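You operate a simulated robot arm through the tools that you are given. There is no shell and no other tool. Be economical: measure what you need, move in short steps, check, and stop when the job is done.

The job below is to be done with a simulated robot arm. You get a single attempt, and the scene is never put back.

Task
Put things in order on the long worktop. At the end: the orange pad stands where the beige salt cellar stood; the clear clip jar is on the brown short wooden board; the white tab (marked "RICE") from the long worktop is on the white side plate; the beige salt cellar stands where the clear clip jar stood; whatever was shut is shut again. Leave all else as you found it, and nothing knocked over.

Only the result counts: the job must be done as asked and must still hold three seconds after the hand-in. Knocking over, shifting, dropping, spilling or breaking anything else fails it.

Robot
A 7-joint arm with a two-finger parallel gripper, fixed in place. Base frame: the origin is at the foot of the arm, x ahead of it, y to its left, z up; the work surface is at about z = 920. Lengths are in mm, angles in rad, forces in N, time in s.
With the tool pointing down near the work surface it reaches from about 280 to 680 mm from the base axis. Its first joint turns from -1.152 to 1.152 rad. Payload 1.57 kg.
The TCP is the grasp point between the finger pads, 30 mm short of the fingertips. In the tool frame z runs along the fingers and y along their closing line. Largest opening 110 mm; finger width 24, thickness 12; the body of the gripper, 48 by 112 mm, starts 78 mm behind the TCP.
Orientation is that of the tool frame in the base frame, as a unit quaternion [w, x, y, z]. With the fingers straight down and closing along the base's y, the tool's x points along the base's -x, its y along +y and its z along -z.

Tools
- The arm moves only by the tool nudge_tool. Its argument "motion" is a list of rows, each a list of 3 entries, a list of its own where there are three numbers: the turn, a rotation vector about the tool's x, y, z in rad, then the shift along the tool's x, y, z in mm, then the closure in counts, from 0 (fully open) to 255 (shut). In form: [[[ax, ay, az], [dx, dy, dz], gripper], ...]. A call has 1 to 8 rows; each row is the pose to reach, as a shift and turn from the pose commanded when the call began, along the tool's axes at that moment. Each row takes 0.2 s and may step no farther than 50 mm and 0.15 rad from the row before; otherwise, or with a gripper value out of range, the whole call is refused. Where a pose cannot be reached the arm comes as near as it can. A force on the tool above 40 N (or 10 N above the force at the start of the call, whichever is more), or a blocked arm, ends the call early, and 0.2 s more pass. The fingers move at their own pace (about 108 mm/s each) and stop on an object; they squeeze with about 37 N. The grip force told is the motor's: it shows also when the fingers shut on nothing. Time passes only in rows, and 0.2 s behind the last, so rows that repeat a pose let the fingers close. It gives the time, the measured TCP pose, the force on the tool (base axes), the opening and the grip force at its end, in the units of the frame above (readings bear some noise).
- Cameras (640 x 400 px; columns grow to the right, rows downward): "scene" is fixed at [165.8, -381.9, 1391.9]; the picture's right is [0.83, -0.56, 0.00], its down [-0.31, -0.46, -0.83] and it looks along [0.47, 0.69, -0.56] (base axes); focal length 255 px, centre (320, 200). "wrist" rides on the gripper at [70, 16, -141] in the tool frame; the picture's right is [-0.23, 0.97, 0.00], its down [-0.86, -0.20, -0.48] and it looks along [-0.47, -0.11, 0.88] (tool axes); focal length 222 px, centre (320, 200). There is no depth. A picture from a camera that has moved, and an enlarged one, comes with that camera's place and axes in the base frame and with its lens. The place of the scene camera against the robot may be out by one fixed shift of up to 18 mm in any direction.
- camera(camera): a new picture of that camera. No time passes.
- zoom(camera, box): a new picture of the part [left, top, right, bottom] of that camera's present view, enlarged. No time passes.
- job_done(): hands the job in; it is judged then, once.

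Work in short steps. Places have to be worked out from the pictures, the camera data and where the tool is seen: move nearer, look again, correct. Check each grasp and each placing, and mend what went wrong. You have 120 turns and 76 pictures in all, those below and enlarged ones among them. Open the gripper and draw the arm clear of the work before you hand the job in, unless the task says otherwise; then end with one line.

The tools are called after "Request:" as name(argument=value, ...) on one line, values as JSON. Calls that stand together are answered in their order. nudge_tool: Moves the arm, as the interface text tells. Its arguments: {"type":"object","properties":{"motion":{"type":"array"}},"required":["motion"]} The other tools are called the same way: camera (camera) takes a picture; zoom (camera, box) takes an enlarged picture of a part of a camera's view; job_done () hands the job in.

At the start:

```text
t: 0.0
position: [348.1, 94.5, 1281.2]
tcp_rot: [0.0, 0.001, 1.0, 0.0]
wrist_force: [-0.4, -0.1, 0.8]
gripper_width: 109.9
grip_force: 0.1
```

scene: 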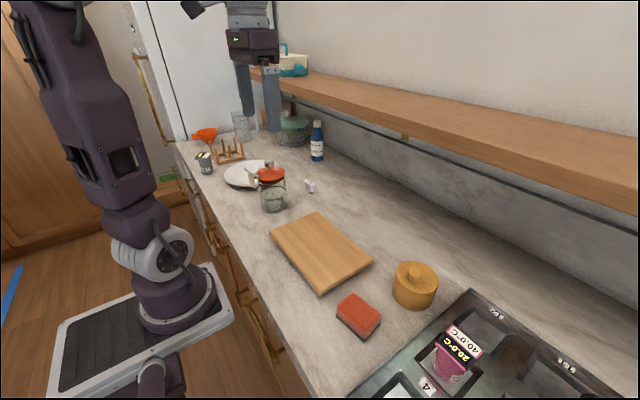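
wrist: 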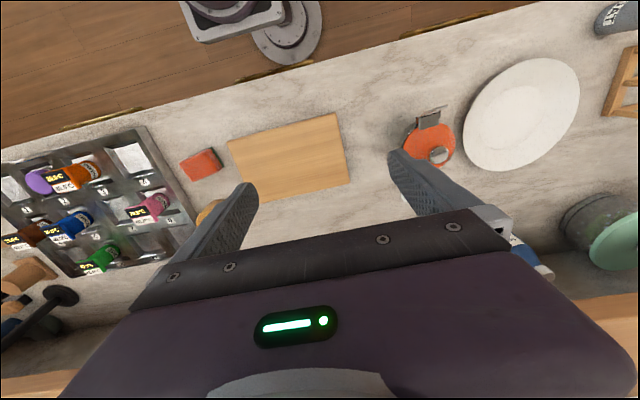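

I start by looking closer at the objects: the pad, salt cellar, jar, board, tab and plate.

Request:
zoom(camera="scene", box=[180, 100, 380, 225])

Request:
zoom(camera="scene", box=[260, 200, 480, 340])

Request:
zoom(camera="wrist", box=[360, 40, 640, 215])

```text
3.20 times, centred on (280, 162) of scene
camera zoom: at [165.8, -381.9, 1391.9], right [0.83, -0.56, 0.0], down [-0.31, -0.46, -0.83], along [0.47, 0.69, -0.56], focal length 816 px, centre (448, 320)
```

zoom: 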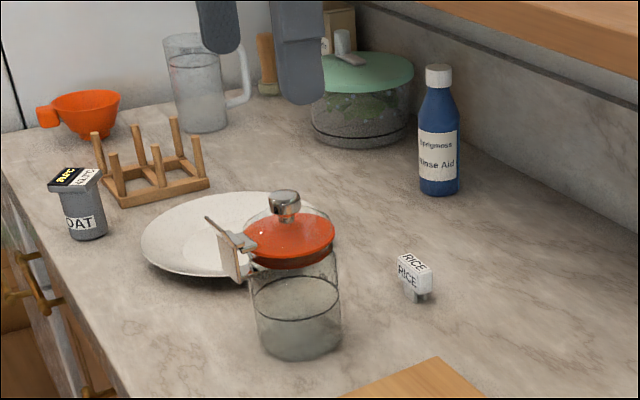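

```text
2.86 times, centred on (370, 270) of scene
camera zoom: at [165.8, -381.9, 1391.9], right [0.83, -0.56, 0.0], down [-0.31, -0.46, -0.83], along [0.47, 0.69, -0.56], focal length 728 px, centre (177, 0)
```

zoom: 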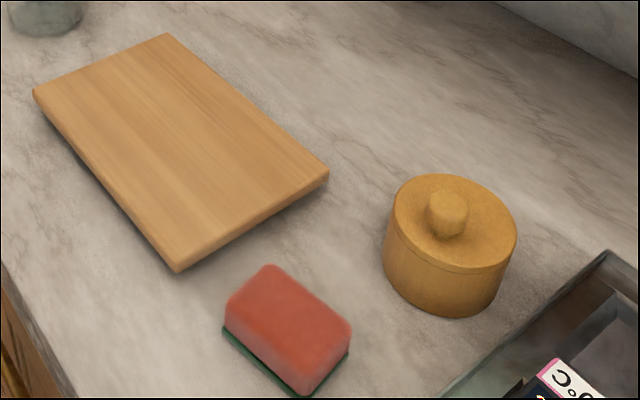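

```text
2.29 times, centred on (500, 128) of wrist
camera zoom: at [277.3, 110.7, 1421.5], right [0.23, 0.97, 0.0], down [0.86, -0.2, 0.48], along [0.47, -0.11, -0.88], focal length 508 px, centre (-91, 366)
```

zoom: 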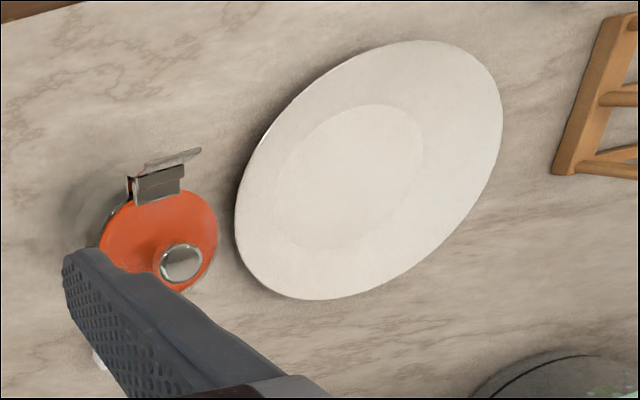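

Estimates: jar about (427,285), salt cellar (517,-212), pad (380,-187), board centre (420,5), tab (551,250). I move above the jar to look at it more closely.

Request:
nudge_tool(motion=[[[0, 0, 0], [-9, 33, 22], 0], [[0, 0, 0], [-18, 65, 44], 0], [[0, 0, 0], [-26, 98, 66], 0], [[0, 0, 0], [-35, 130, 88], 0], [[0, 0, 0], [-44, 163, 110], 0], [[0, 0, 0], [-52, 195, 131], 0]])

Request:
camera(camera="wrist")

Request:
camera(camera="scene")

```text
t: 1.4
position: [399.5, 287.6, 1148.1]
tcp_rot: [0.0, 0.0, 1.0, 0.0]
wrist_force: [0.7, 1.6, 1.0]
gripper_width: 110.1
grip_force: 0.0
```

```text
70 pictures are left
camera wrist: at [328.2, 303.8, 1288.9], right [0.23, 0.97, 0.0], down [0.86, -0.2, 0.48], along [0.47, -0.11, -0.88], focal length 222 px, centre (320, 200)
```

wrist: 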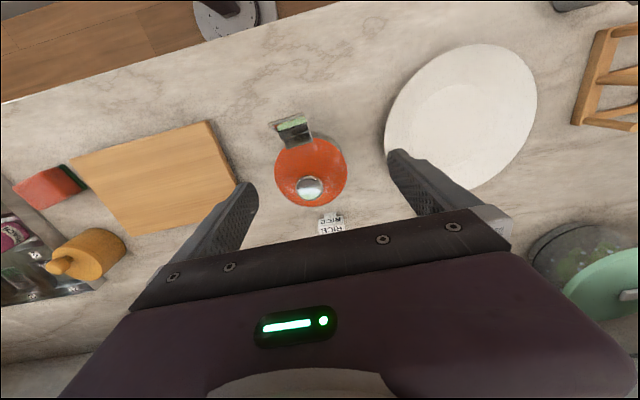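

```text
69 pictures are left
```

scene: 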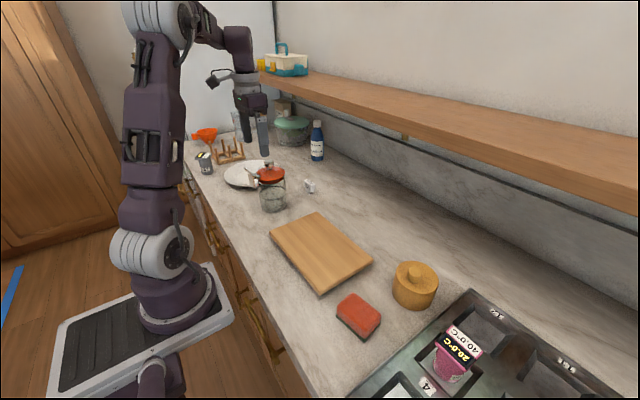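

Request:
zoom(camera="wrist", box=[240, 90, 400, 240])

```text
2.67 times, centred on (320, 165) of wrist
camera zoom: at [328.2, 303.8, 1288.9], right [0.23, 0.97, 0.0], down [0.86, -0.2, 0.48], along [0.47, -0.11, -0.88], focal length 592 px, centre (320, 293)
```

zoom: 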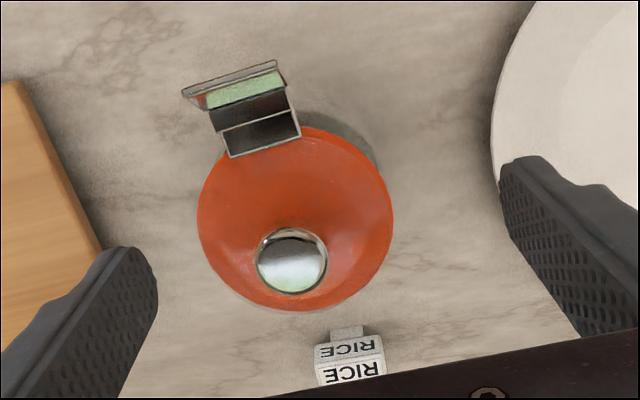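

Triangulating the two wrist views puts the jar near (420,270), lid plane about z 1038 and knob top about z 1080. I centre above it and look again before going down.

Request:
nudge_tool(motion=[[[0, 0, 0], [-20, -19, 0], 0], [[0, 0, 0], [-20, -19, 0], 0]])

Request:
zoom(camera="wrist", box=[180, 80, 460, 255])

Request:
zoom(camera="scene", box=[200, 80, 360, 220])

```text
t: 2.0
position: [420.2, 266.6, 1147.9]
tcp_rot: [0.0, 0.001, 1.0, 0.0]
wrist_force: [0.3, 0.4, -0.3]
gripper_width: 109.8
grip_force: 0.0
```

```text
2.29 times, centred on (320, 168) of wrist
camera zoom: at [348.6, 284.1, 1289.4], right [0.23, 0.97, 0.0], down [0.86, -0.2, 0.48], along [0.47, -0.11, -0.88], focal length 508 px, centre (320, 274)
```

zoom: 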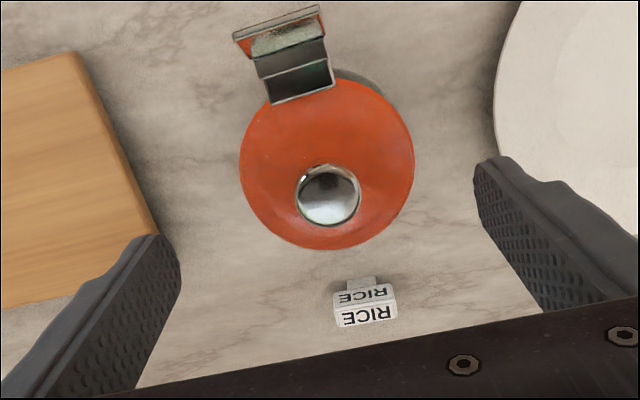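

```text
2.86 times, centred on (280, 150) of scene
camera zoom: at [165.8, -381.9, 1391.9], right [0.83, -0.56, 0.0], down [-0.31, -0.46, -0.83], along [0.47, 0.69, -0.56], focal length 728 px, centre (434, 343)
```

zoom: 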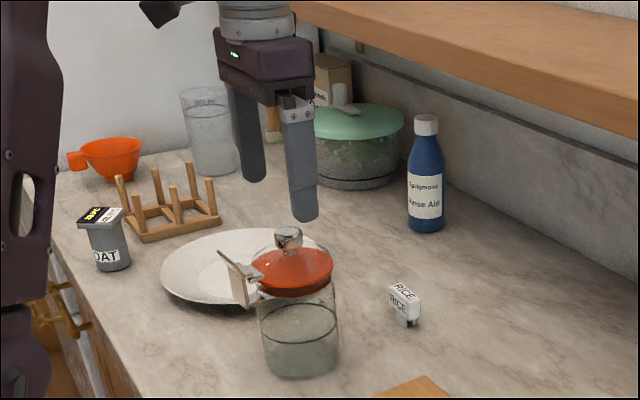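

The jar's axis reads (422,270.5). I lower slowly with open fingers straddling the body to about TCP z 1017, keeping the palm above the knob.

Request:
nudge_tool(motion=[[[0, 0, 0], [-2, 2, 25], 0], [[0, 0, 0], [-2, 2, 50], 0], [[0, 0, 0], [-2, 2, 75], 0], [[0, 0, 0], [-2, 2, 100], 0], [[0, 0, 0], [-2, 2, 117], 0], [[0, 0, 0], [-2, 2, 130], 0], [[0, 0, 0], [-2, 2, 130], 0]])

Request:
zoom(camera="scene", box=[200, 80, 360, 220])

Request:
camera(camera="wrist")

```text
t: 3.6
position: [422.9, 272.1, 1017.6]
tcp_rot: [0.0, 0.001, 1.0, 0.0]
wrist_force: [0.7, 0.3, 0.9]
gripper_width: 109.8
grip_force: 0.1
```

```text
2.86 times, centred on (280, 150) of scene
camera zoom: at [165.8, -381.9, 1391.9], right [0.83, -0.56, 0.0], down [-0.31, -0.46, -0.83], along [0.47, 0.69, -0.56], focal length 728 px, centre (434, 343)
```

zoom: 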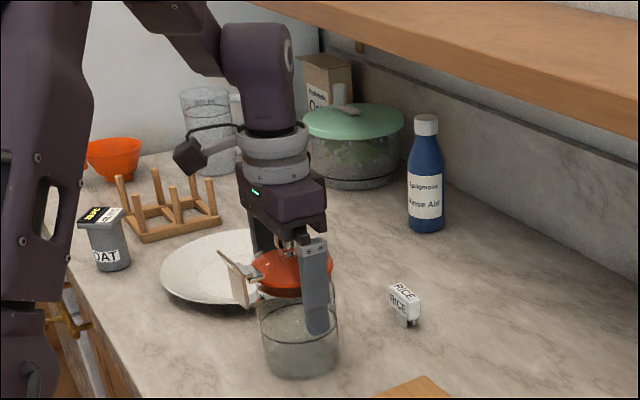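

```text
64 pictures are left
camera wrist: at [351.3, 288.8, 1159.2], right [0.23, 0.97, 0.0], down [0.86, -0.2, 0.48], along [0.47, -0.11, -0.88], focal length 222 px, centre (320, 200)
```

wrist: 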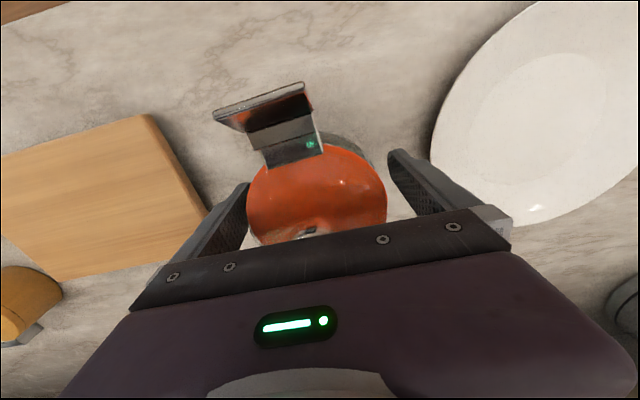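

The fingers straddle the jar evenly without contact. I close on it.

Request:
nudge_tool(motion=[[[0, 0, 0], [0, 0, 0], 60], [[0, 0, 0], [0, 0, 0], 120], [[0, 0, 0], [0, 0, 0], 255], [[0, 0, 0], [0, 0, 0], 255]])

```text
t: 4.6
position: [422.0, 272.4, 1017.9]
tcp_rot: [0.0, -0.001, 1.0, 0.0]
wrist_force: [-0.2, -2.0, -0.2]
gripper_width: 82.6
grip_force: 37.1
```

Held at 82.6 mm width. I lift gently and check that the whole jar comes along.

Request:
nudge_tool(motion=[[[0, 0, 0], [0, 0, -8], 255], [[0, 0, 0], [0, 0, -20], 255], [[0, 0, 0], [0, 0, -40], 255], [[0, 0, 0], [0, 0, -60], 255], [[0, 0, 0], [0, 0, -60], 255]])

Request:
zoom(camera="scene", box=[200, 80, 360, 220])

```text
t: 5.8
position: [422.7, 273.5, 1079.6]
tcp_rot: [-0.001, 0.0, 1.0, 0.0]
wrist_force: [-0.2, 0.0, -4.7]
gripper_width: 81.4
grip_force: 36.5
```

```text
2.86 times, centred on (280, 150) of scene
camera zoom: at [165.8, -381.8, 1391.9], right [0.83, -0.56, 0.0], down [-0.31, -0.46, -0.83], along [0.47, 0.69, -0.56], focal length 728 px, centre (434, 343)
```

zoom: 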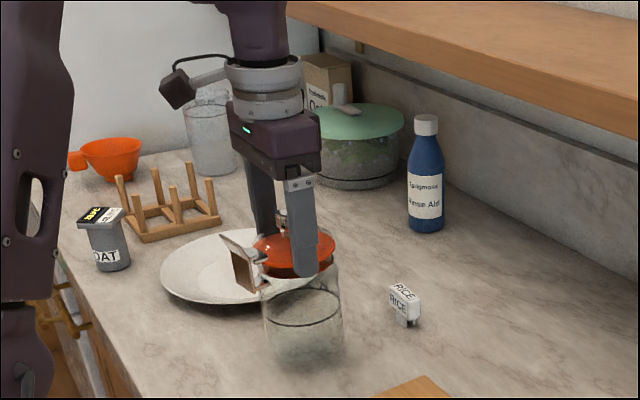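

The jar seems to have risen less than the fingers did, so it may have slipped. I look more closely.

Request:
zoom(camera="scene", box=[240, 120, 320, 220])

Request:
camera(camera="wrist")

```text
4.00 times, centred on (280, 170) of scene
camera zoom: at [165.8, -381.8, 1391.9], right [0.83, -0.56, 0.0], down [-0.31, -0.46, -0.83], along [0.47, 0.69, -0.56], focal length 1020 px, centre (480, 320)
```

zoom: 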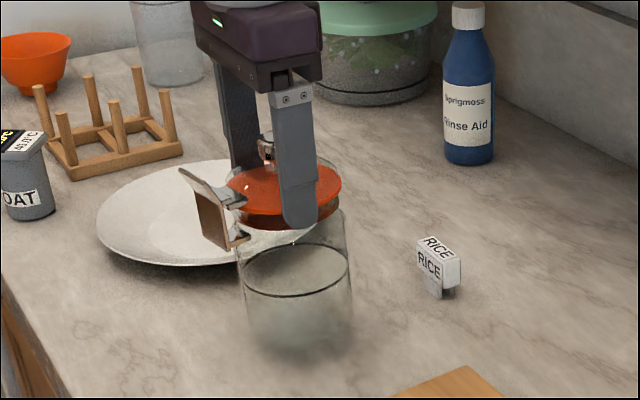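

```text
61 pictures are left
camera wrist: at [351.7, 289.5, 1220.5], right [0.23, 0.97, 0.0], down [0.86, -0.2, 0.48], along [0.47, -0.11, -0.88], focal length 222 px, centre (320, 200)
```

wrist: 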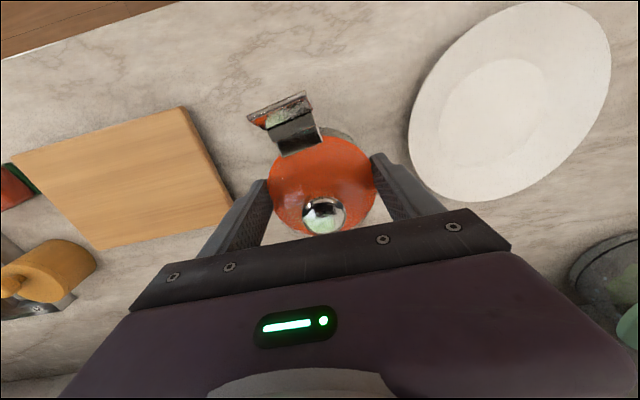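

The jar is airborne but sits lower in the fingers. I wait half a second to see whether it still creeps.

Request:
nudge_tool(motion=[[[0, 0, 0], [0, 0, 0], 255], [[0, 0, 0], [0, 0, 0], 255]])

Request:
zoom(camera="scene", box=[240, 120, 320, 220])

```text
t: 6.4
position: [422.5, 272.6, 1078.9]
tcp_rot: [0.0, 0.0, 1.0, 0.0]
wrist_force: [-0.2, -0.1, -5.4]
gripper_width: 81.5
grip_force: 36.7
```

```text
4.00 times, centred on (280, 170) of scene
camera zoom: at [165.8, -381.8, 1391.9], right [0.83, -0.56, 0.0], down [-0.31, -0.46, -0.83], along [0.47, 0.69, -0.56], focal length 1020 px, centre (480, 320)
```

zoom: 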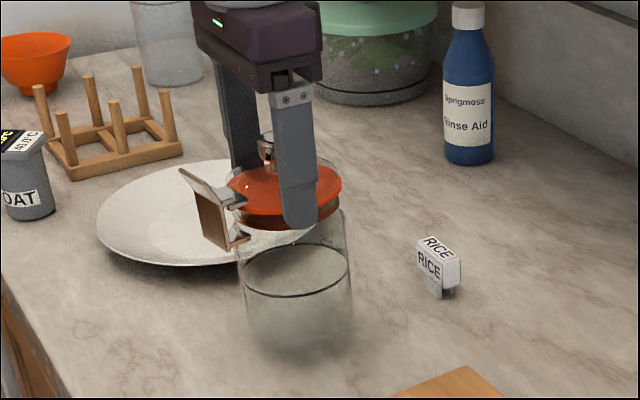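

It is stable now. I estimate the jar bottom at about z 945, so I lift slowly by 60 mm more and check for slip.

Request:
nudge_tool(motion=[[[0, 0, 0], [0, 0, -4], 255], [[0, 0, 0], [0, 0, -12], 255], [[0, 0, 0], [0, 0, -22], 255], [[0, 0, 0], [0, 0, -32], 255], [[0, 0, 0], [0, 0, -42], 255], [[0, 0, 0], [0, 0, -52], 255], [[0, 0, 0], [0, 0, -60], 255]])

Request:
zoom(camera="scene", box=[240, 100, 320, 220])

Request:
zoom(camera="wrist", box=[180, 80, 460, 255])

```text
t: 8.0
position: [422.0, 271.5, 1138.8]
tcp_rot: [0.0, 0.0, 1.0, 0.0]
wrist_force: [-0.5, -0.1, -4.8]
gripper_width: 81.4
grip_force: 36.8
```

```text
3.33 times, centred on (280, 160) of scene
camera zoom: at [165.8, -381.8, 1391.9], right [0.83, -0.56, 0.0], down [-0.31, -0.46, -0.83], along [0.47, 0.69, -0.56], focal length 850 px, centre (453, 333)
```

zoom: 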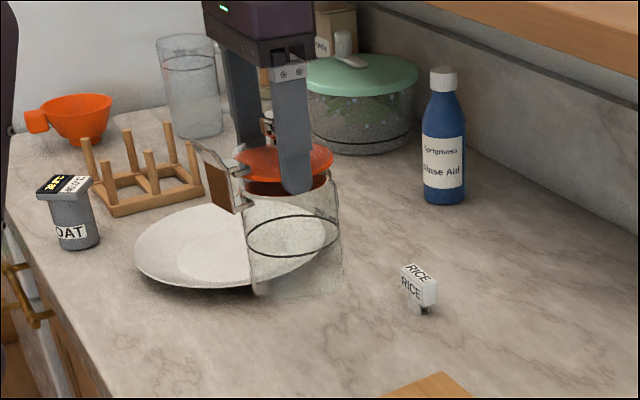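

```text
2.29 times, centred on (320, 168) of wrist
camera zoom: at [351.4, 288.2, 1280.4], right [0.23, 0.97, 0.0], down [0.86, -0.2, 0.48], along [0.47, -0.11, -0.88], focal length 508 px, centre (320, 274)
```

zoom: 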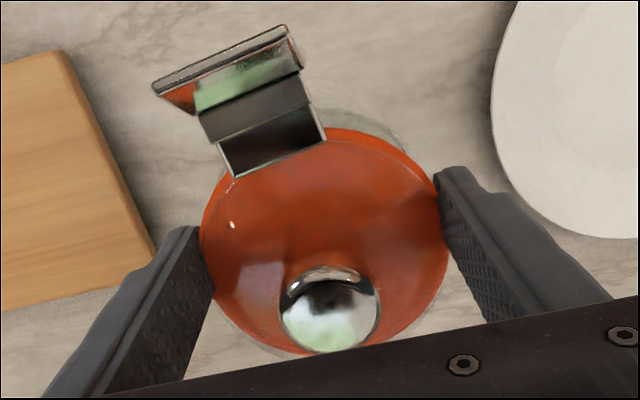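

The jar hangs steady, lid clipped. I carry it over to the board at about y 31, with the bottom about z 1005 clearing the board.

Request:
nudge_tool(motion=[[[0, 0, 0], [0, -12, 0], 255], [[0, 0, 0], [0, -40, 0], 255], [[0, 0, 0], [0, -75, 0], 255], [[0, 0, 0], [0, -112, 0], 255], [[0, 0, 0], [0, -150, 0], 255], [[0, 0, 0], [0, -188, 0], 255], [[0, 0, 0], [0, -222, 0], 255], [[0, 0, 0], [0, -240, 0], 255]])

Request:
zoom(camera="scene", box=[240, 130, 400, 300])

Request:
camera(camera="wrist")

```text
t: 9.8
position: [423.7, 33.1, 1140.6]
tcp_rot: [0.0, -0.001, 1.0, 0.0]
wrist_force: [1.6, 0.2, -3.6]
gripper_width: 81.5
grip_force: 37.2
```

```text
2.35 times, centred on (320, 215) of scene
camera zoom: at [165.8, -381.9, 1391.9], right [0.83, -0.56, 0.0], down [-0.31, -0.46, -0.83], along [0.47, 0.69, -0.56], focal length 600 px, centre (320, 165)
```

zoom: 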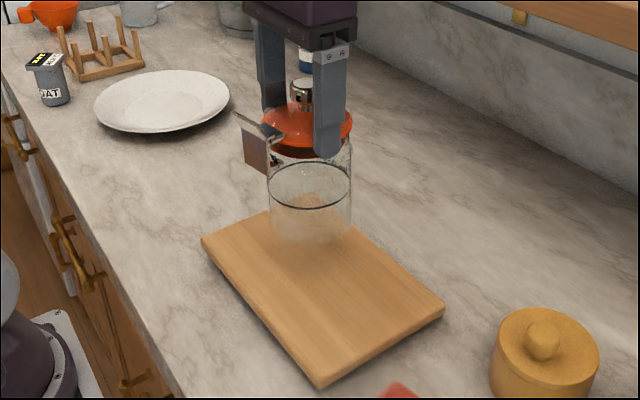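

```text
56 pictures are left
camera wrist: at [351.8, 48.9, 1280.9], right [0.23, 0.97, 0.0], down [0.85, -0.2, 0.48], along [0.47, -0.11, -0.88], focal length 222 px, centre (320, 200)
```

wrist: 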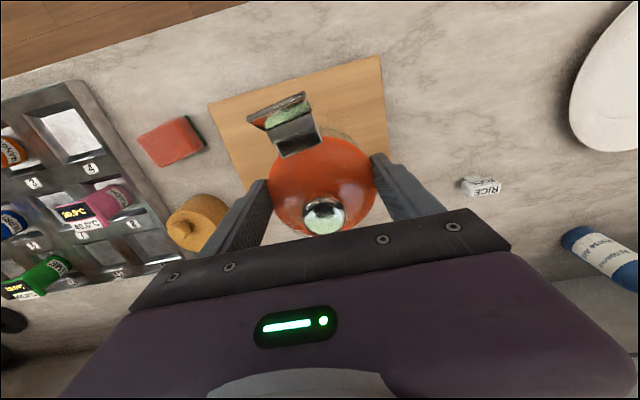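

Over the board (x 346–498, y −115–129) at (423,33), jar bottom about z 990–1005. I lower 36 mm slowly, then probe.

Request:
nudge_tool(motion=[[[0, 0, 0], [0, 0, 6], 255], [[0, 0, 0], [0, 0, 14], 255], [[0, 0, 0], [0, 0, 22], 255], [[0, 0, 0], [0, 0, 30], 255], [[0, 0, 0], [0, 0, 36], 255], [[0, 0, 0], [0, 0, 36], 255]])

Request:
zoom(camera="scene", box=[260, 130, 380, 300])

```text
t: 11.2
position: [423.2, 32.0, 1102.4]
tcp_rot: [0.0, 0.0, 1.0, -0.001]
wrist_force: [0.5, 1.2, -4.5]
gripper_width: 81.5
grip_force: 36.4
```

```text
2.35 times, centred on (320, 215) of scene
camera zoom: at [165.8, -381.9, 1391.9], right [0.83, -0.56, 0.0], down [-0.31, -0.46, -0.83], along [0.47, 0.69, -0.56], focal length 600 px, centre (320, 165)
```

zoom: 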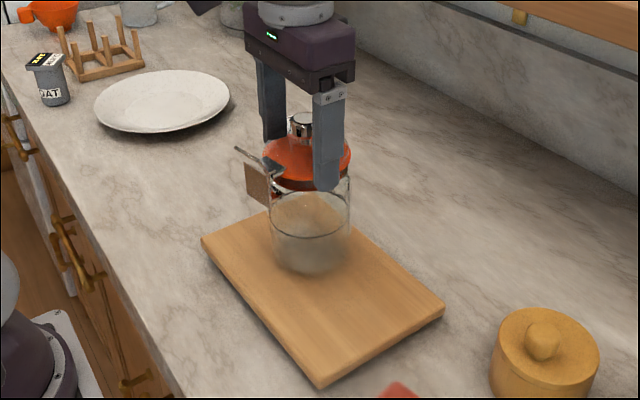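

Still free (force −4.5 N = weight). I continue down in small steps.

Request:
nudge_tool(motion=[[[0, 0, 0], [0, 0, 4], 255], [[0, 0, 0], [0, 0, 8], 255], [[0, 0, 0], [0, 0, 12], 255]])

Request:
zoom(camera="scene", box=[270, 150, 350, 250])

```text
t: 12.0
position: [423.5, 33.5, 1093.1]
tcp_rot: [0.003, 0.0, 1.0, 0.0]
wrist_force: [4.2, -2.0, 15.1]
gripper_width: 81.4
grip_force: 37.0
```

```text
4.00 times, centred on (310, 200) of scene
camera zoom: at [165.6, -382.0, 1391.9], right [0.83, -0.56, 0.0], down [-0.31, -0.46, -0.83], along [0.47, 0.69, -0.56], focal length 1020 px, centre (360, 200)
```

zoom: 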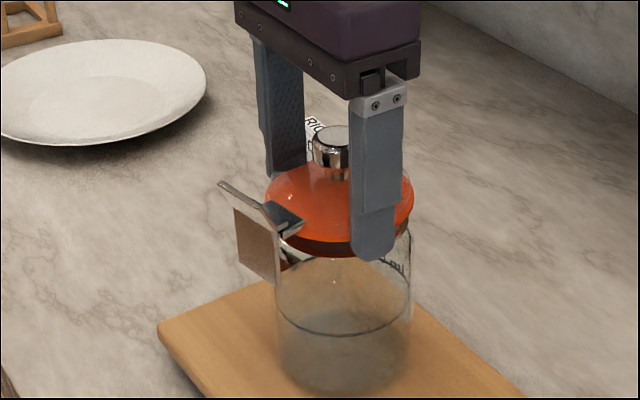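

Contact: 15 N up, so the jar is standing on the board. I relieve the preload and open.

Request:
nudge_tool(motion=[[[0, 0, 0], [0, 0, -2], 255], [[0, 0, 0], [0, 0, -2], 40], [[0, 0, 0], [0, 0, -2], 0], [[0, 0, 0], [0, 0, -2], 0]])

Request:
zoom(camera="scene", box=[260, 130, 380, 300])

```text
t: 13.0
position: [421.7, 33.0, 1092.8]
tcp_rot: [-0.001, 0.0, 1.0, 0.0]
wrist_force: [-0.1, -0.4, -0.2]
gripper_width: 109.9
grip_force: 0.1
```

```text
2.35 times, centred on (320, 215) of scene
camera zoom: at [165.8, -381.9, 1391.9], right [0.83, -0.56, 0.0], down [-0.31, -0.46, -0.83], along [0.47, 0.69, -0.56], focal length 600 px, centre (320, 165)
```

zoom: 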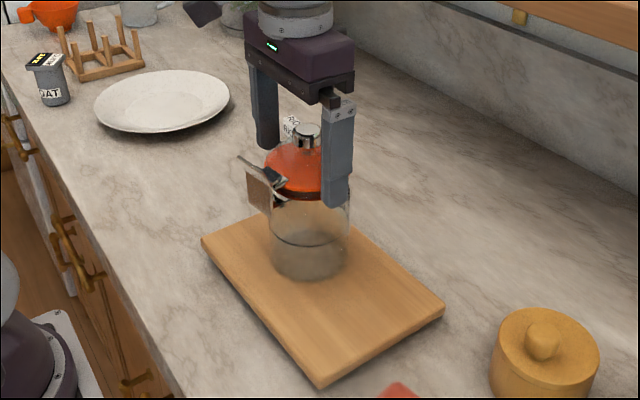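

The jar stands upright on the board. I rise clear, then move over toward the salt cellar.

Request:
nudge_tool(motion=[[[0, 0, 0], [0, 0, -25], 0], [[0, 0, 0], [0, 0, -60], 0], [[0, 0, 0], [0, 0, -80], 0], [[0, 0, 0], [-10, -45, -80], 0], [[0, 0, 0], [-20, -92, -80], 0], [[0, 0, 0], [-30, -139, -80], 0], [[0, 0, 0], [-40, -185, -80], 0], [[0, 0, 0], [-45, -230, -80], 0]])

Request:
nudge_tool(motion=[[[0, 0, 0], [0, 0, 25], 0], [[0, 0, 0], [0, 0, 50], 0], [[0, 0, 0], [0, 0, 50], 0]])

Request:
camera(camera="wrist")

Request:
camera(camera="scene")

```text
t: 14.8
position: [467.3, -199.1, 1173.6]
tcp_rot: [0.0, 0.0, 1.0, 0.0]
wrist_force: [0.0, -0.2, -0.1]
gripper_width: 110.0
grip_force: 0.0
```

```text
t: 15.6
position: [465.2, -198.5, 1123.6]
tcp_rot: [0.0, 0.0, 1.0, 0.0]
wrist_force: [-0.4, -0.7, 0.0]
gripper_width: 109.9
grip_force: 0.1
```

```text
52 pictures are left
camera wrist: at [395.4, -181.8, 1264.7], right [0.23, 0.97, 0.0], down [0.86, -0.2, 0.48], along [0.47, -0.11, -0.88], focal length 222 px, centre (320, 200)
```

wrist: 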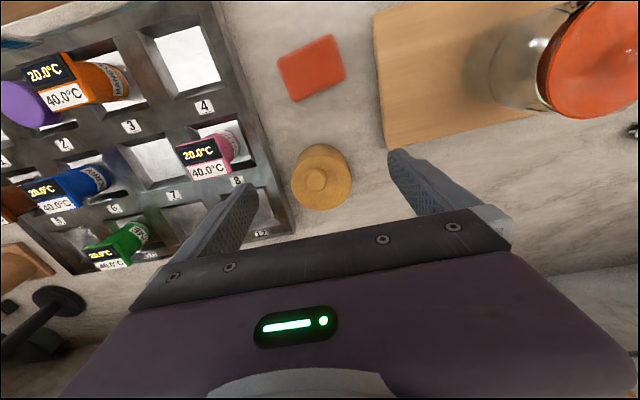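

```text
51 pictures are left
```

scene: 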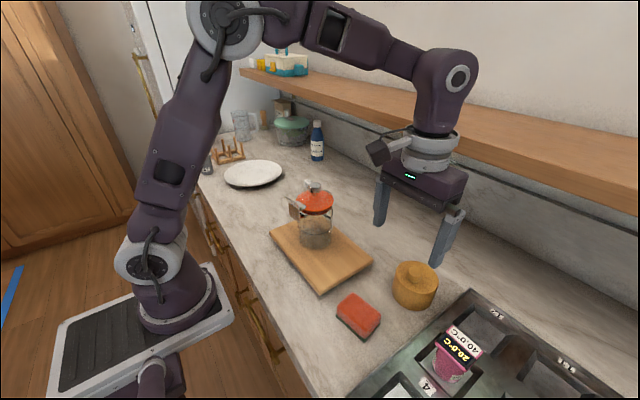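

Salt cellar axis reads near (512,−206), and the tray edge is near y −286, so I'll use a narrowed opening there. I move above it and check the alignment.

Request:
nudge_tool(motion=[[[0, 0, 0], [-22, -4, 12], 0], [[0, 0, 0], [-45, -8, 30], 0], [[0, 0, 0], [-45, -8, 50], 0], [[0, 0, 0], [-45, -8, 50], 0]])

Request:
zoom(camera="wrist", box=[180, 80, 460, 255])

Request:
zoom(camera="scene", box=[320, 160, 520, 340])

```text
t: 16.6
position: [511.5, -205.5, 1073.9]
tcp_rot: [0.0, 0.0, 1.0, 0.0]
wrist_force: [0.5, 0.0, 0.6]
gripper_width: 109.9
grip_force: 0.1
```

```text
2.29 times, centred on (320, 168) of wrist
camera zoom: at [441.6, -189.8, 1214.4], right [0.23, 0.97, 0.0], down [0.86, -0.2, 0.48], along [0.47, -0.11, -0.88], focal length 508 px, centre (320, 274)
```

zoom: 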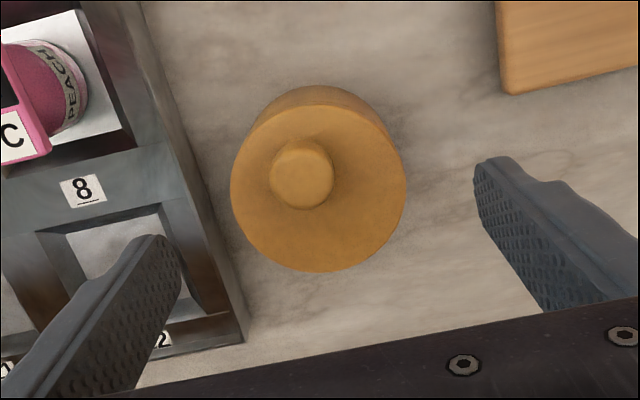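

```text
2.22 times, centred on (420, 250) of scene
camera zoom: at [165.8, -381.9, 1391.9], right [0.83, -0.56, 0.0], down [-0.31, -0.46, -0.83], along [0.47, 0.69, -0.56], focal length 566 px, centre (98, 89)
```

zoom: 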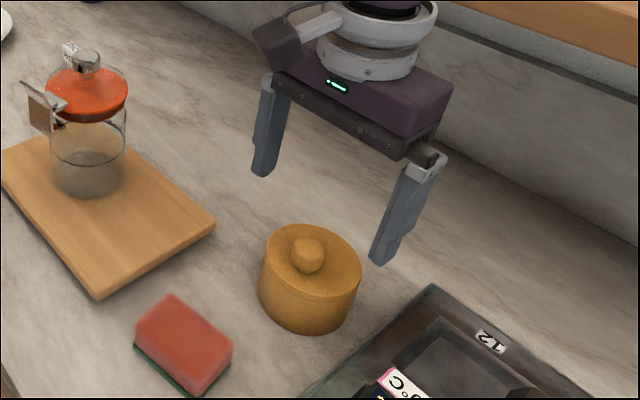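

Salt cellar: axis about (521,−208), lid top about z 970. I align, then descend slowly to z 957.

Request:
nudge_tool(motion=[[[0, 0, 0], [-9, -2, 0], 10], [[0, 0, 0], [-9, -2, 25], 10], [[0, 0, 0], [-9, -2, 45], 10], [[0, 0, 0], [-9, -2, 45], 10]])

Request:
zoom(camera="wrist", box=[180, 80, 460, 255])

Request:
zoom(camera="scene", box=[360, 200, 480, 320])

```text
t: 17.6
position: [522.2, -207.3, 1026.1]
tcp_rot: [0.0, 0.0, 1.0, 0.0]
wrist_force: [1.0, -0.2, 0.2]
gripper_width: 105.8
grip_force: 0.1
```

```text
2.29 times, centred on (320, 168) of wrist
camera zoom: at [450.8, -190.4, 1168.7], right [0.23, 0.97, 0.0], down [0.86, -0.2, 0.48], along [0.47, -0.11, -0.88], focal length 508 px, centre (320, 274)
```

zoom: 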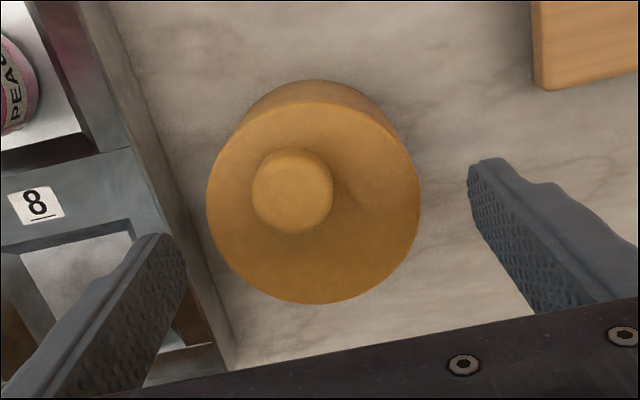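

```text
3.33 times, centred on (420, 260) of scene
camera zoom: at [165.8, -381.9, 1391.9], right [0.83, -0.56, 0.0], down [-0.31, -0.46, -0.83], along [0.47, 0.69, -0.56], focal length 850 px, centre (-13, 0)
```

zoom: 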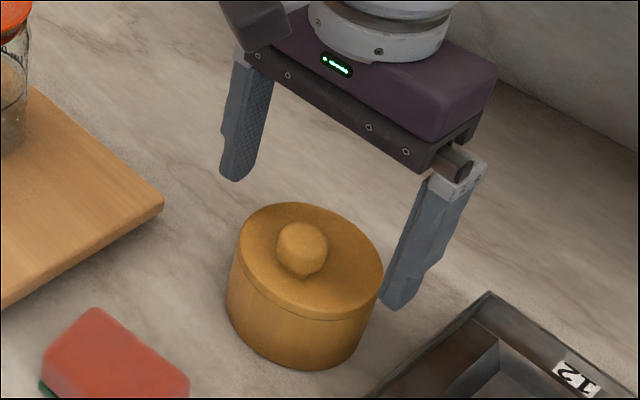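

Aligned to within 2 mm; I correct y and go down to the grasp height.

Request:
nudge_tool(motion=[[[0, 0, 0], [1, -2, 5], 10], [[0, 0, 0], [1, -2, 22], 10], [[0, 0, 0], [1, -2, 39], 10], [[0, 0, 0], [1, -2, 56], 10], [[0, 0, 0], [1, -2, 70], 10], [[0, 0, 0], [1, -2, 70], 10]])

Request:
zoom(camera="scene", box=[360, 200, 480, 320])

Request:
camera(camera="wrist")

```text
t: 19.0
position: [520.7, -211.1, 956.4]
tcp_rot: [-0.001, 0.0, 1.0, 0.0]
wrist_force: [0.2, -0.2, -0.1]
gripper_width: 105.8
grip_force: 0.1
```

```text
3.33 times, centred on (420, 260) of scene
camera zoom: at [165.8, -381.9, 1391.9], right [0.83, -0.56, 0.0], down [-0.31, -0.46, -0.83], along [0.47, 0.69, -0.56], focal length 850 px, centre (-13, 0)
```

zoom: 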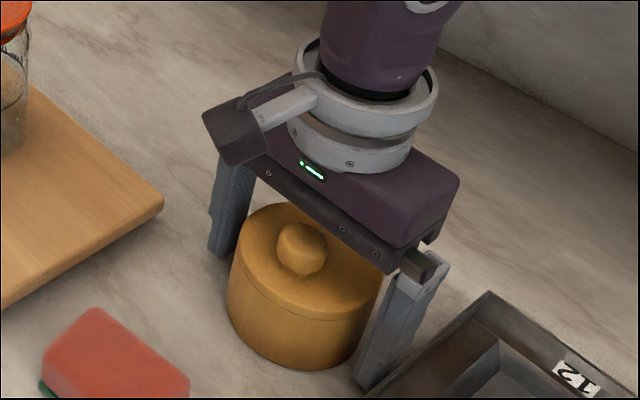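

```text
45 pictures are left
camera wrist: at [449.9, -194.4, 1098.5], right [0.23, 0.97, 0.0], down [0.86, -0.2, 0.48], along [0.47, -0.11, -0.88], focal length 222 px, centre (320, 200)
```

wrist: 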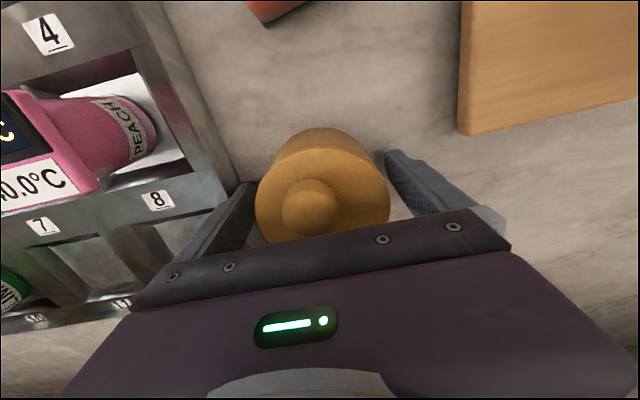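

The fingers straddle it centrally. I close.

Request:
nudge_tool(motion=[[[0, 0, 0], [0, 0, 0], 40], [[0, 0, 0], [0, 0, 0], 80], [[0, 0, 0], [0, 0, 0], 255], [[0, 0, 0], [0, 0, 0], 255]])

Request:
zoom(camera="scene", box=[360, 200, 480, 320])

```text
t: 20.0
position: [521.4, -211.7, 957.6]
tcp_rot: [0.0, 0.0, 1.0, 0.0]
wrist_force: [0.1, 1.3, -1.0]
gripper_width: 84.4
grip_force: 37.2
```

```text
3.33 times, centred on (420, 260) of scene
camera zoom: at [165.8, -381.9, 1391.9], right [0.83, -0.56, 0.0], down [-0.31, -0.46, -0.83], along [0.47, 0.69, -0.56], focal length 850 px, centre (-13, 0)
```

zoom: 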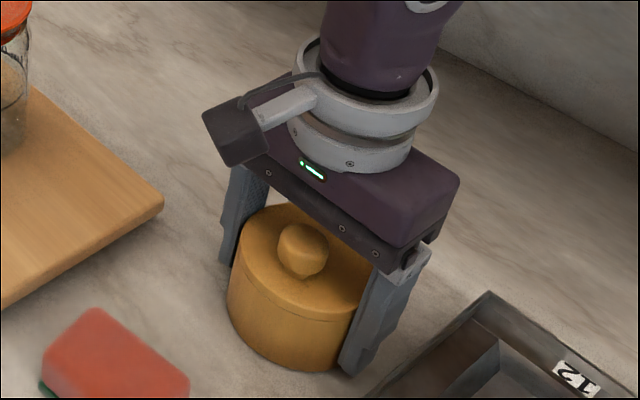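

Gripped at 84.4 mm. I lift slowly and check that body and lid come along.

Request:
nudge_tool(motion=[[[0, 0, 0], [0, 0, -4], 255], [[0, 0, 0], [0, 0, -12], 255], [[0, 0, 0], [0, 0, -25], 255], [[0, 0, 0], [0, 0, -40], 255], [[0, 0, 0], [0, 0, -55], 255]])

Request:
zoom(camera="scene", box=[360, 180, 480, 320])

```text
t: 21.2
position: [520.1, -209.1, 1014.9]
tcp_rot: [0.0, 0.0, 1.0, 0.0]
wrist_force: [0.5, -0.8, -1.7]
gripper_width: 83.9
grip_force: 37.4
```

```text
2.86 times, centred on (420, 250) of scene
camera zoom: at [165.8, -381.9, 1391.9], right [0.83, -0.56, 0.0], down [-0.31, -0.46, -0.83], along [0.47, 0.69, -0.56], focal length 728 px, centre (34, 57)
```

zoom: 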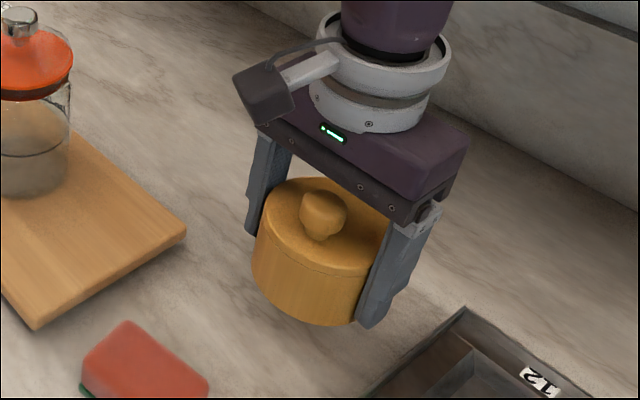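

Held securely with no slip. I rise to clear the jar on the board, then travel toward the jar's old spot.

Request:
nudge_tool(motion=[[[0, 0, 0], [0, 0, -12], 255], [[0, 0, 0], [5, 0, -38], 255], [[0, 0, 0], [14, 0, -68], 255], [[0, 0, 0], [24, 0, -98], 255], [[0, 0, 0], [34, 0, -128], 255], [[0, 0, 0], [44, 0, -150], 255], [[0, 0, 0], [50, 0, -160], 255]])

Request:
nudge_tool(motion=[[[0, 0, 0], [2, 12, 0], 255], [[0, 0, 0], [5, 40, 0], 255], [[0, 0, 0], [10, 76, 0], 255], [[0, 0, 0], [15, 116, 0], 255], [[0, 0, 0], [20, 156, 0], 255], [[0, 0, 0], [25, 196, 0], 255], [[0, 0, 0], [28, 228, 0], 255], [[0, 0, 0], [30, 250, 0], 255]])

Request:
nudge_tool(motion=[[[0, 0, 0], [2, 12, 0], 255], [[0, 0, 0], [5, 40, 0], 255], [[0, 0, 0], [8, 76, 0], 255], [[0, 0, 0], [11, 114, 0], 255], [[0, 0, 0], [14, 152, 0], 255], [[0, 0, 0], [16, 188, 0], 255], [[0, 0, 0], [18, 216, 0], 255], [[0, 0, 0], [18.5, 230, 0], 255]])

Request:
camera(camera="scene")

```text
t: 22.8
position: [470.0, -209.3, 1173.9]
tcp_rot: [0.0, 0.0, 1.0, 0.0]
wrist_force: [0.9, 0.2, -2.5]
gripper_width: 84.3
grip_force: 36.7
```

```text
t: 24.6
position: [439.0, 40.7, 1171.1]
tcp_rot: [0.0, 0.0, 1.0, 0.0]
wrist_force: [0.6, -0.3, -1.9]
gripper_width: 84.2
grip_force: 36.6
```

```text
t: 26.4
position: [421.8, 271.7, 1171.8]
tcp_rot: [0.0, 0.0, 1.0, 0.0]
wrist_force: [0.2, 0.1, -2.0]
gripper_width: 84.3
grip_force: 37.1
```

```text
42 pictures are left
```

scene: 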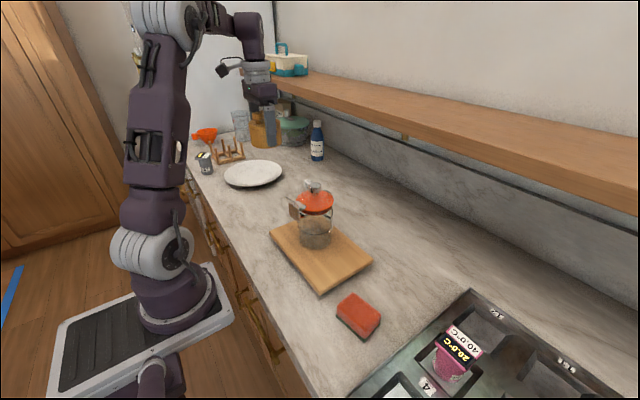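

The cellar is over the jar's old spot. I descend to just above the worktop.

Request:
nudge_tool(motion=[[[0, 0, 0], [0, 0, 10], 255], [[0, 0, 0], [0, 0, 38], 255], [[0, 0, 0], [0, 0, 72], 255], [[0, 0, 0], [0, 0, 106], 255], [[0, 0, 0], [0, 0, 140], 255], [[0, 0, 0], [0, 0, 170], 255], [[0, 0, 0], [0, 0, 192], 255], [[0, 0, 0], [0, 0, 206], 255]])

Request:
zoom(camera="scene", box=[220, 110, 360, 220])

```text
t: 28.2
position: [421.5, 270.7, 967.9]
tcp_rot: [0.001, 0.0, 1.0, 0.0]
wrist_force: [-0.1, -0.5, -2.3]
gripper_width: 84.2
grip_force: 37.0
```

```text
3.64 times, centred on (290, 165) of scene
camera zoom: at [165.8, -381.9, 1391.9], right [0.83, -0.56, 0.0], down [-0.31, -0.46, -0.83], along [0.47, 0.69, -0.56], focal length 927 px, centre (429, 327)
```

zoom: 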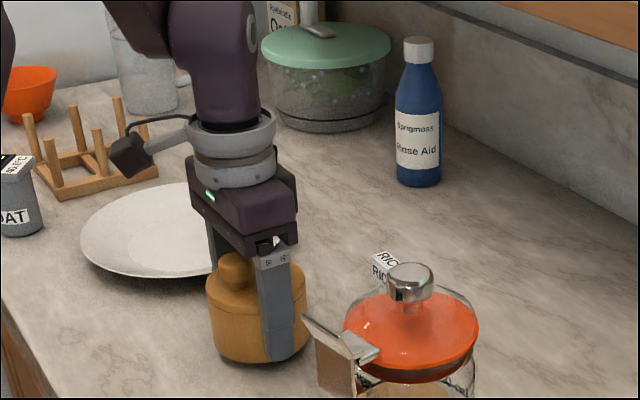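

Request:
nudge_tool(motion=[[[0, 0, 0], [0, 0, 3], 255], [[0, 0, 0], [0, 0, 6], 255], [[0, 0, 0], [0, 0, 9], 255], [[0, 0, 0], [0, 0, 11], 255]])

```text
t: 29.2
position: [422.3, 270.5, 958.5]
tcp_rot: [0.001, 0.0, 1.0, 0.0]
wrist_force: [-4.1, -2.5, 25.7]
gripper_width: 84.2
grip_force: 37.5
```

Contact: 26 N up, so the cellar is down on the worktop. I relieve the preload and open, then check.

Request:
nudge_tool(motion=[[[0, 0, 0], [0, 0, -3], 255], [[0, 0, 0], [0, 0, -2], 30], [[0, 0, 0], [0, 0, -2], 10], [[0, 0, 0], [0, 0, -2], 0]])

Request:
nudge_tool(motion=[[[0, 0, 0], [0, 0, -15], 0], [[0, 0, 0], [0, 0, -40], 0], [[0, 0, 0], [0, 0, -80], 0], [[0, 0, 0], [0, 0, -125], 0], [[0, 0, 0], [0, 0, -150], 0], [[0, 0, 0], [0, 0, -150], 0]])

Request:
camera(camera="wrist")

Request:
zoom(camera="scene", box=[220, 110, 360, 220])

```text
t: 30.2
position: [422.2, 270.2, 958.0]
tcp_rot: [0.0, 0.0, 1.0, 0.0]
wrist_force: [0.1, -0.9, 0.7]
gripper_width: 110.1
grip_force: 0.0
```

```text
t: 31.6
position: [421.5, 271.0, 1109.1]
tcp_rot: [0.0, 0.001, 1.0, 0.0]
wrist_force: [0.7, -0.5, 0.5]
gripper_width: 110.3
grip_force: 0.0
```

```text
40 pictures are left
camera wrist: at [350.0, 288.0, 1250.3], right [0.23, 0.97, 0.0], down [0.86, -0.2, 0.48], along [0.47, -0.11, -0.88], focal length 222 px, centre (320, 200)
```

wrist: 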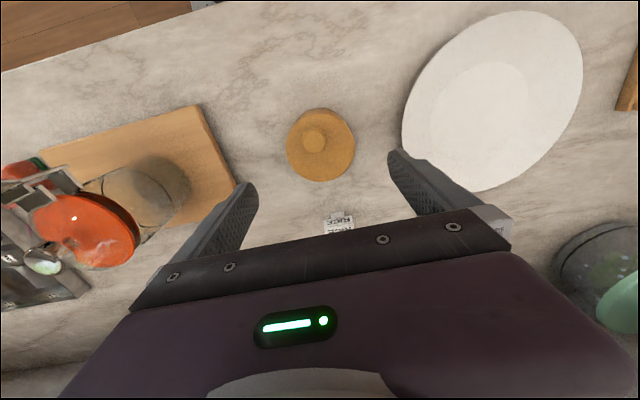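

```text
3.64 times, centred on (290, 165) of scene
camera zoom: at [165.7, -381.9, 1391.9], right [0.83, -0.56, 0.0], down [-0.31, -0.46, -0.83], along [0.47, 0.69, -0.56], focal length 927 px, centre (429, 327)
```

zoom: 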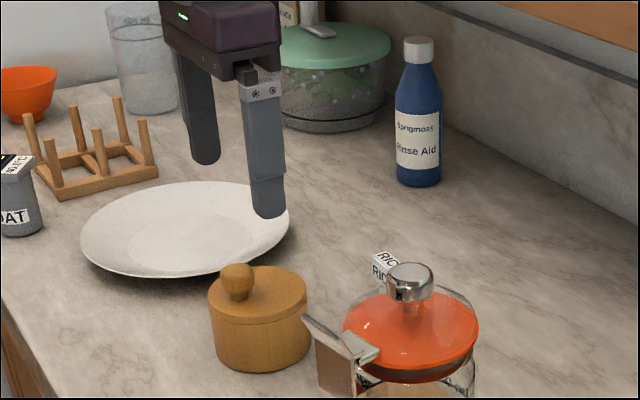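

The salt cellar stands shut on the jar's old spot. Next is the tab near (575,268), close to the shelf, so I approach with the tool tilted a little (wrist kept back from the shelf) and look.

Request:
nudge_tool(motion=[[[0, -0.08, 0], [-30, 0, 0], 0], [[0, -0.16, 0], [-60, 0, 10], 0], [[0, -0.25, 0], [-90, 0, 30], 0], [[0, -0.25, 0], [-90, 0, 40], 0]])

Request:
camera(camera="wrist")

Request:
camera(camera="scene")

```text
t: 32.6
position: [511.0, 271.5, 1069.5]
tcp_rot: [0.125, -0.001, 0.992, 0.0]
wrist_force: [0.0, 0.9, 0.7]
gripper_width: 110.0
grip_force: 0.1
```

```text
38 pictures are left
camera wrist: at [408.0, 287.7, 1188.6], right [0.22, 0.97, 0.06], down [0.71, -0.2, 0.68], along [0.67, -0.11, -0.73], focal length 222 px, centre (320, 200)
```

wrist: 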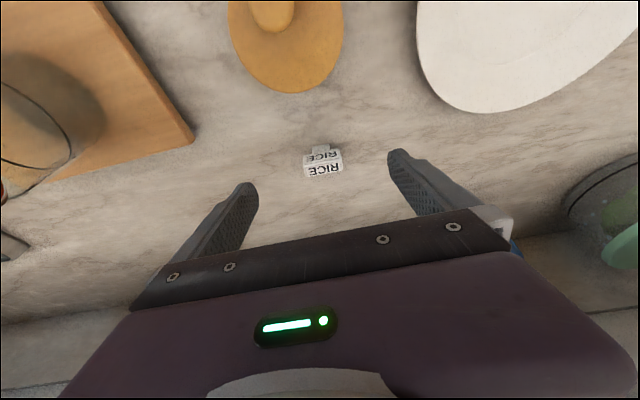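

```text
37 pictures are left
```

scene: 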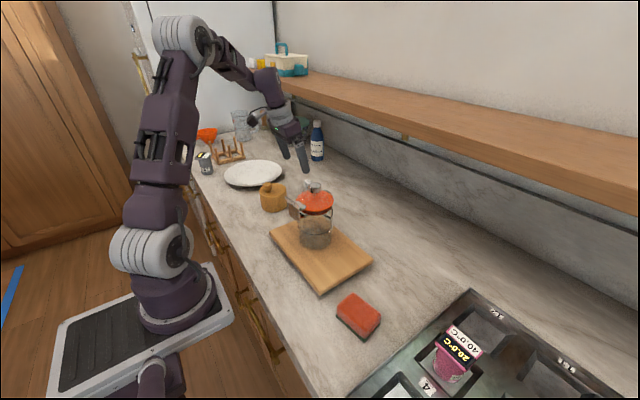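

Request:
zoom(camera="wrist", box=[280, 130, 370, 190])

```text
6.67 times, centred on (325, 160) of wrist
camera zoom: at [408.0, 287.7, 1188.6], right [0.22, 0.97, 0.06], down [0.71, -0.2, 0.68], along [0.67, -0.11, -0.73], focal length 1481 px, centre (287, 467)
```

zoom: 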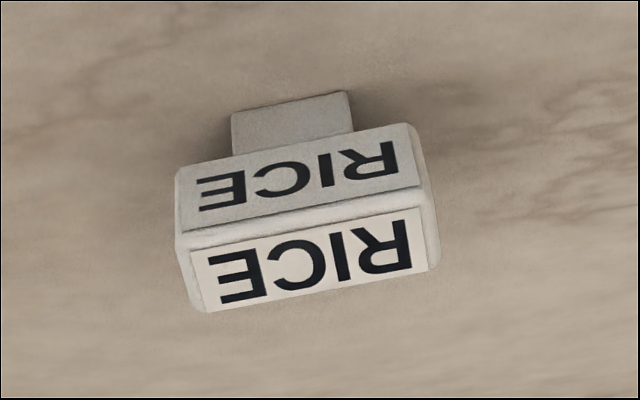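

The tab stands upright on a narrow foot: head about x 556–574, y 246–294, z 940–961, long side along y. I move to just above it and check.

Request:
nudge_tool(motion=[[[0, 0, 0], [-11, -0.5, 26], 0], [[0, 0, 0], [-22, -0.5, 53], 0], [[0, 0, 0], [-32, -0.5, 79], 0], [[0, 0, 0], [-32, -0.5, 79], 0]])

Request:
camera(camera="wrist")

Request:
zoom(camera="scene", box=[250, 100, 350, 200])

```text
t: 33.6
position: [565.8, 271.3, 999.9]
tcp_rot: [0.125, 0.0, 0.992, 0.0]
wrist_force: [0.8, -0.7, -0.1]
gripper_width: 110.0
grip_force: 0.0
```

```text
35 pictures are left
camera wrist: at [461.6, 287.9, 1119.2], right [0.22, 0.97, 0.06], down [0.71, -0.2, 0.68], along [0.67, -0.11, -0.74], focal length 222 px, centre (320, 200)
```

wrist: 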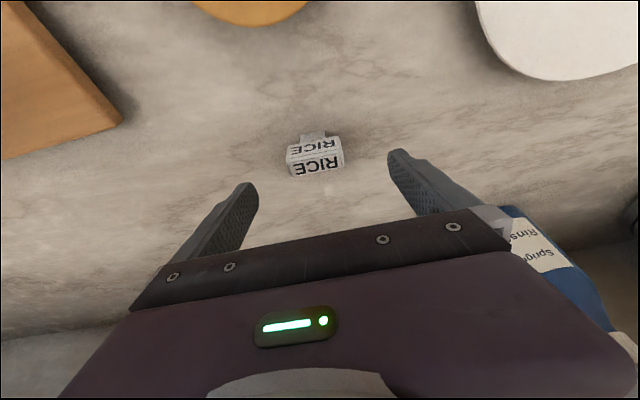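

```text
4.00 times, centred on (300, 150) of scene
camera zoom: at [165.8, -381.9, 1391.9], right [0.83, -0.56, 0.0], down [-0.31, -0.46, -0.83], along [0.47, 0.69, -0.56], focal length 1020 px, centre (400, 400)
```

zoom: 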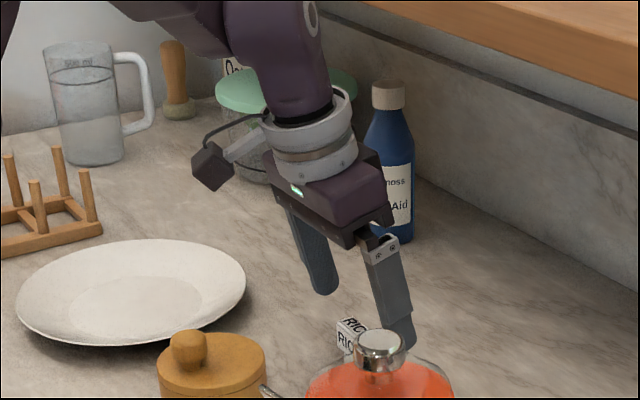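

The tab top centre reads (563,271), matching. I lower to the grip height with tips about z 930.

Request:
nudge_tool(motion=[[[0, 0, 0], [4, 0, 12], 0], [[0, 0, 0], [9, 0, 25], 0], [[0, 0, 0], [13, 0, 37], 0], [[0, 0, 0], [13, 0, 37], 0]])

Request:
zoom(camera="wrist", box=[220, 100, 440, 240])

```text
t: 34.6
position: [560.2, 270.3, 961.0]
tcp_rot: [0.124, 0.0, 0.992, 0.0]
wrist_force: [-0.7, -0.3, 0.1]
gripper_width: 110.2
grip_force: 0.0
```

```text
2.86 times, centred on (330, 170) of wrist
camera zoom: at [456.5, 286.1, 1080.7], right [0.22, 0.97, 0.06], down [0.71, -0.2, 0.68], along [0.67, -0.11, -0.74], focal length 635 px, centre (291, 286)
```

zoom: 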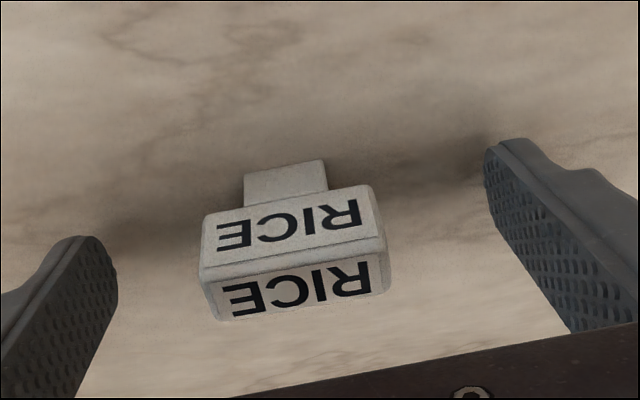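

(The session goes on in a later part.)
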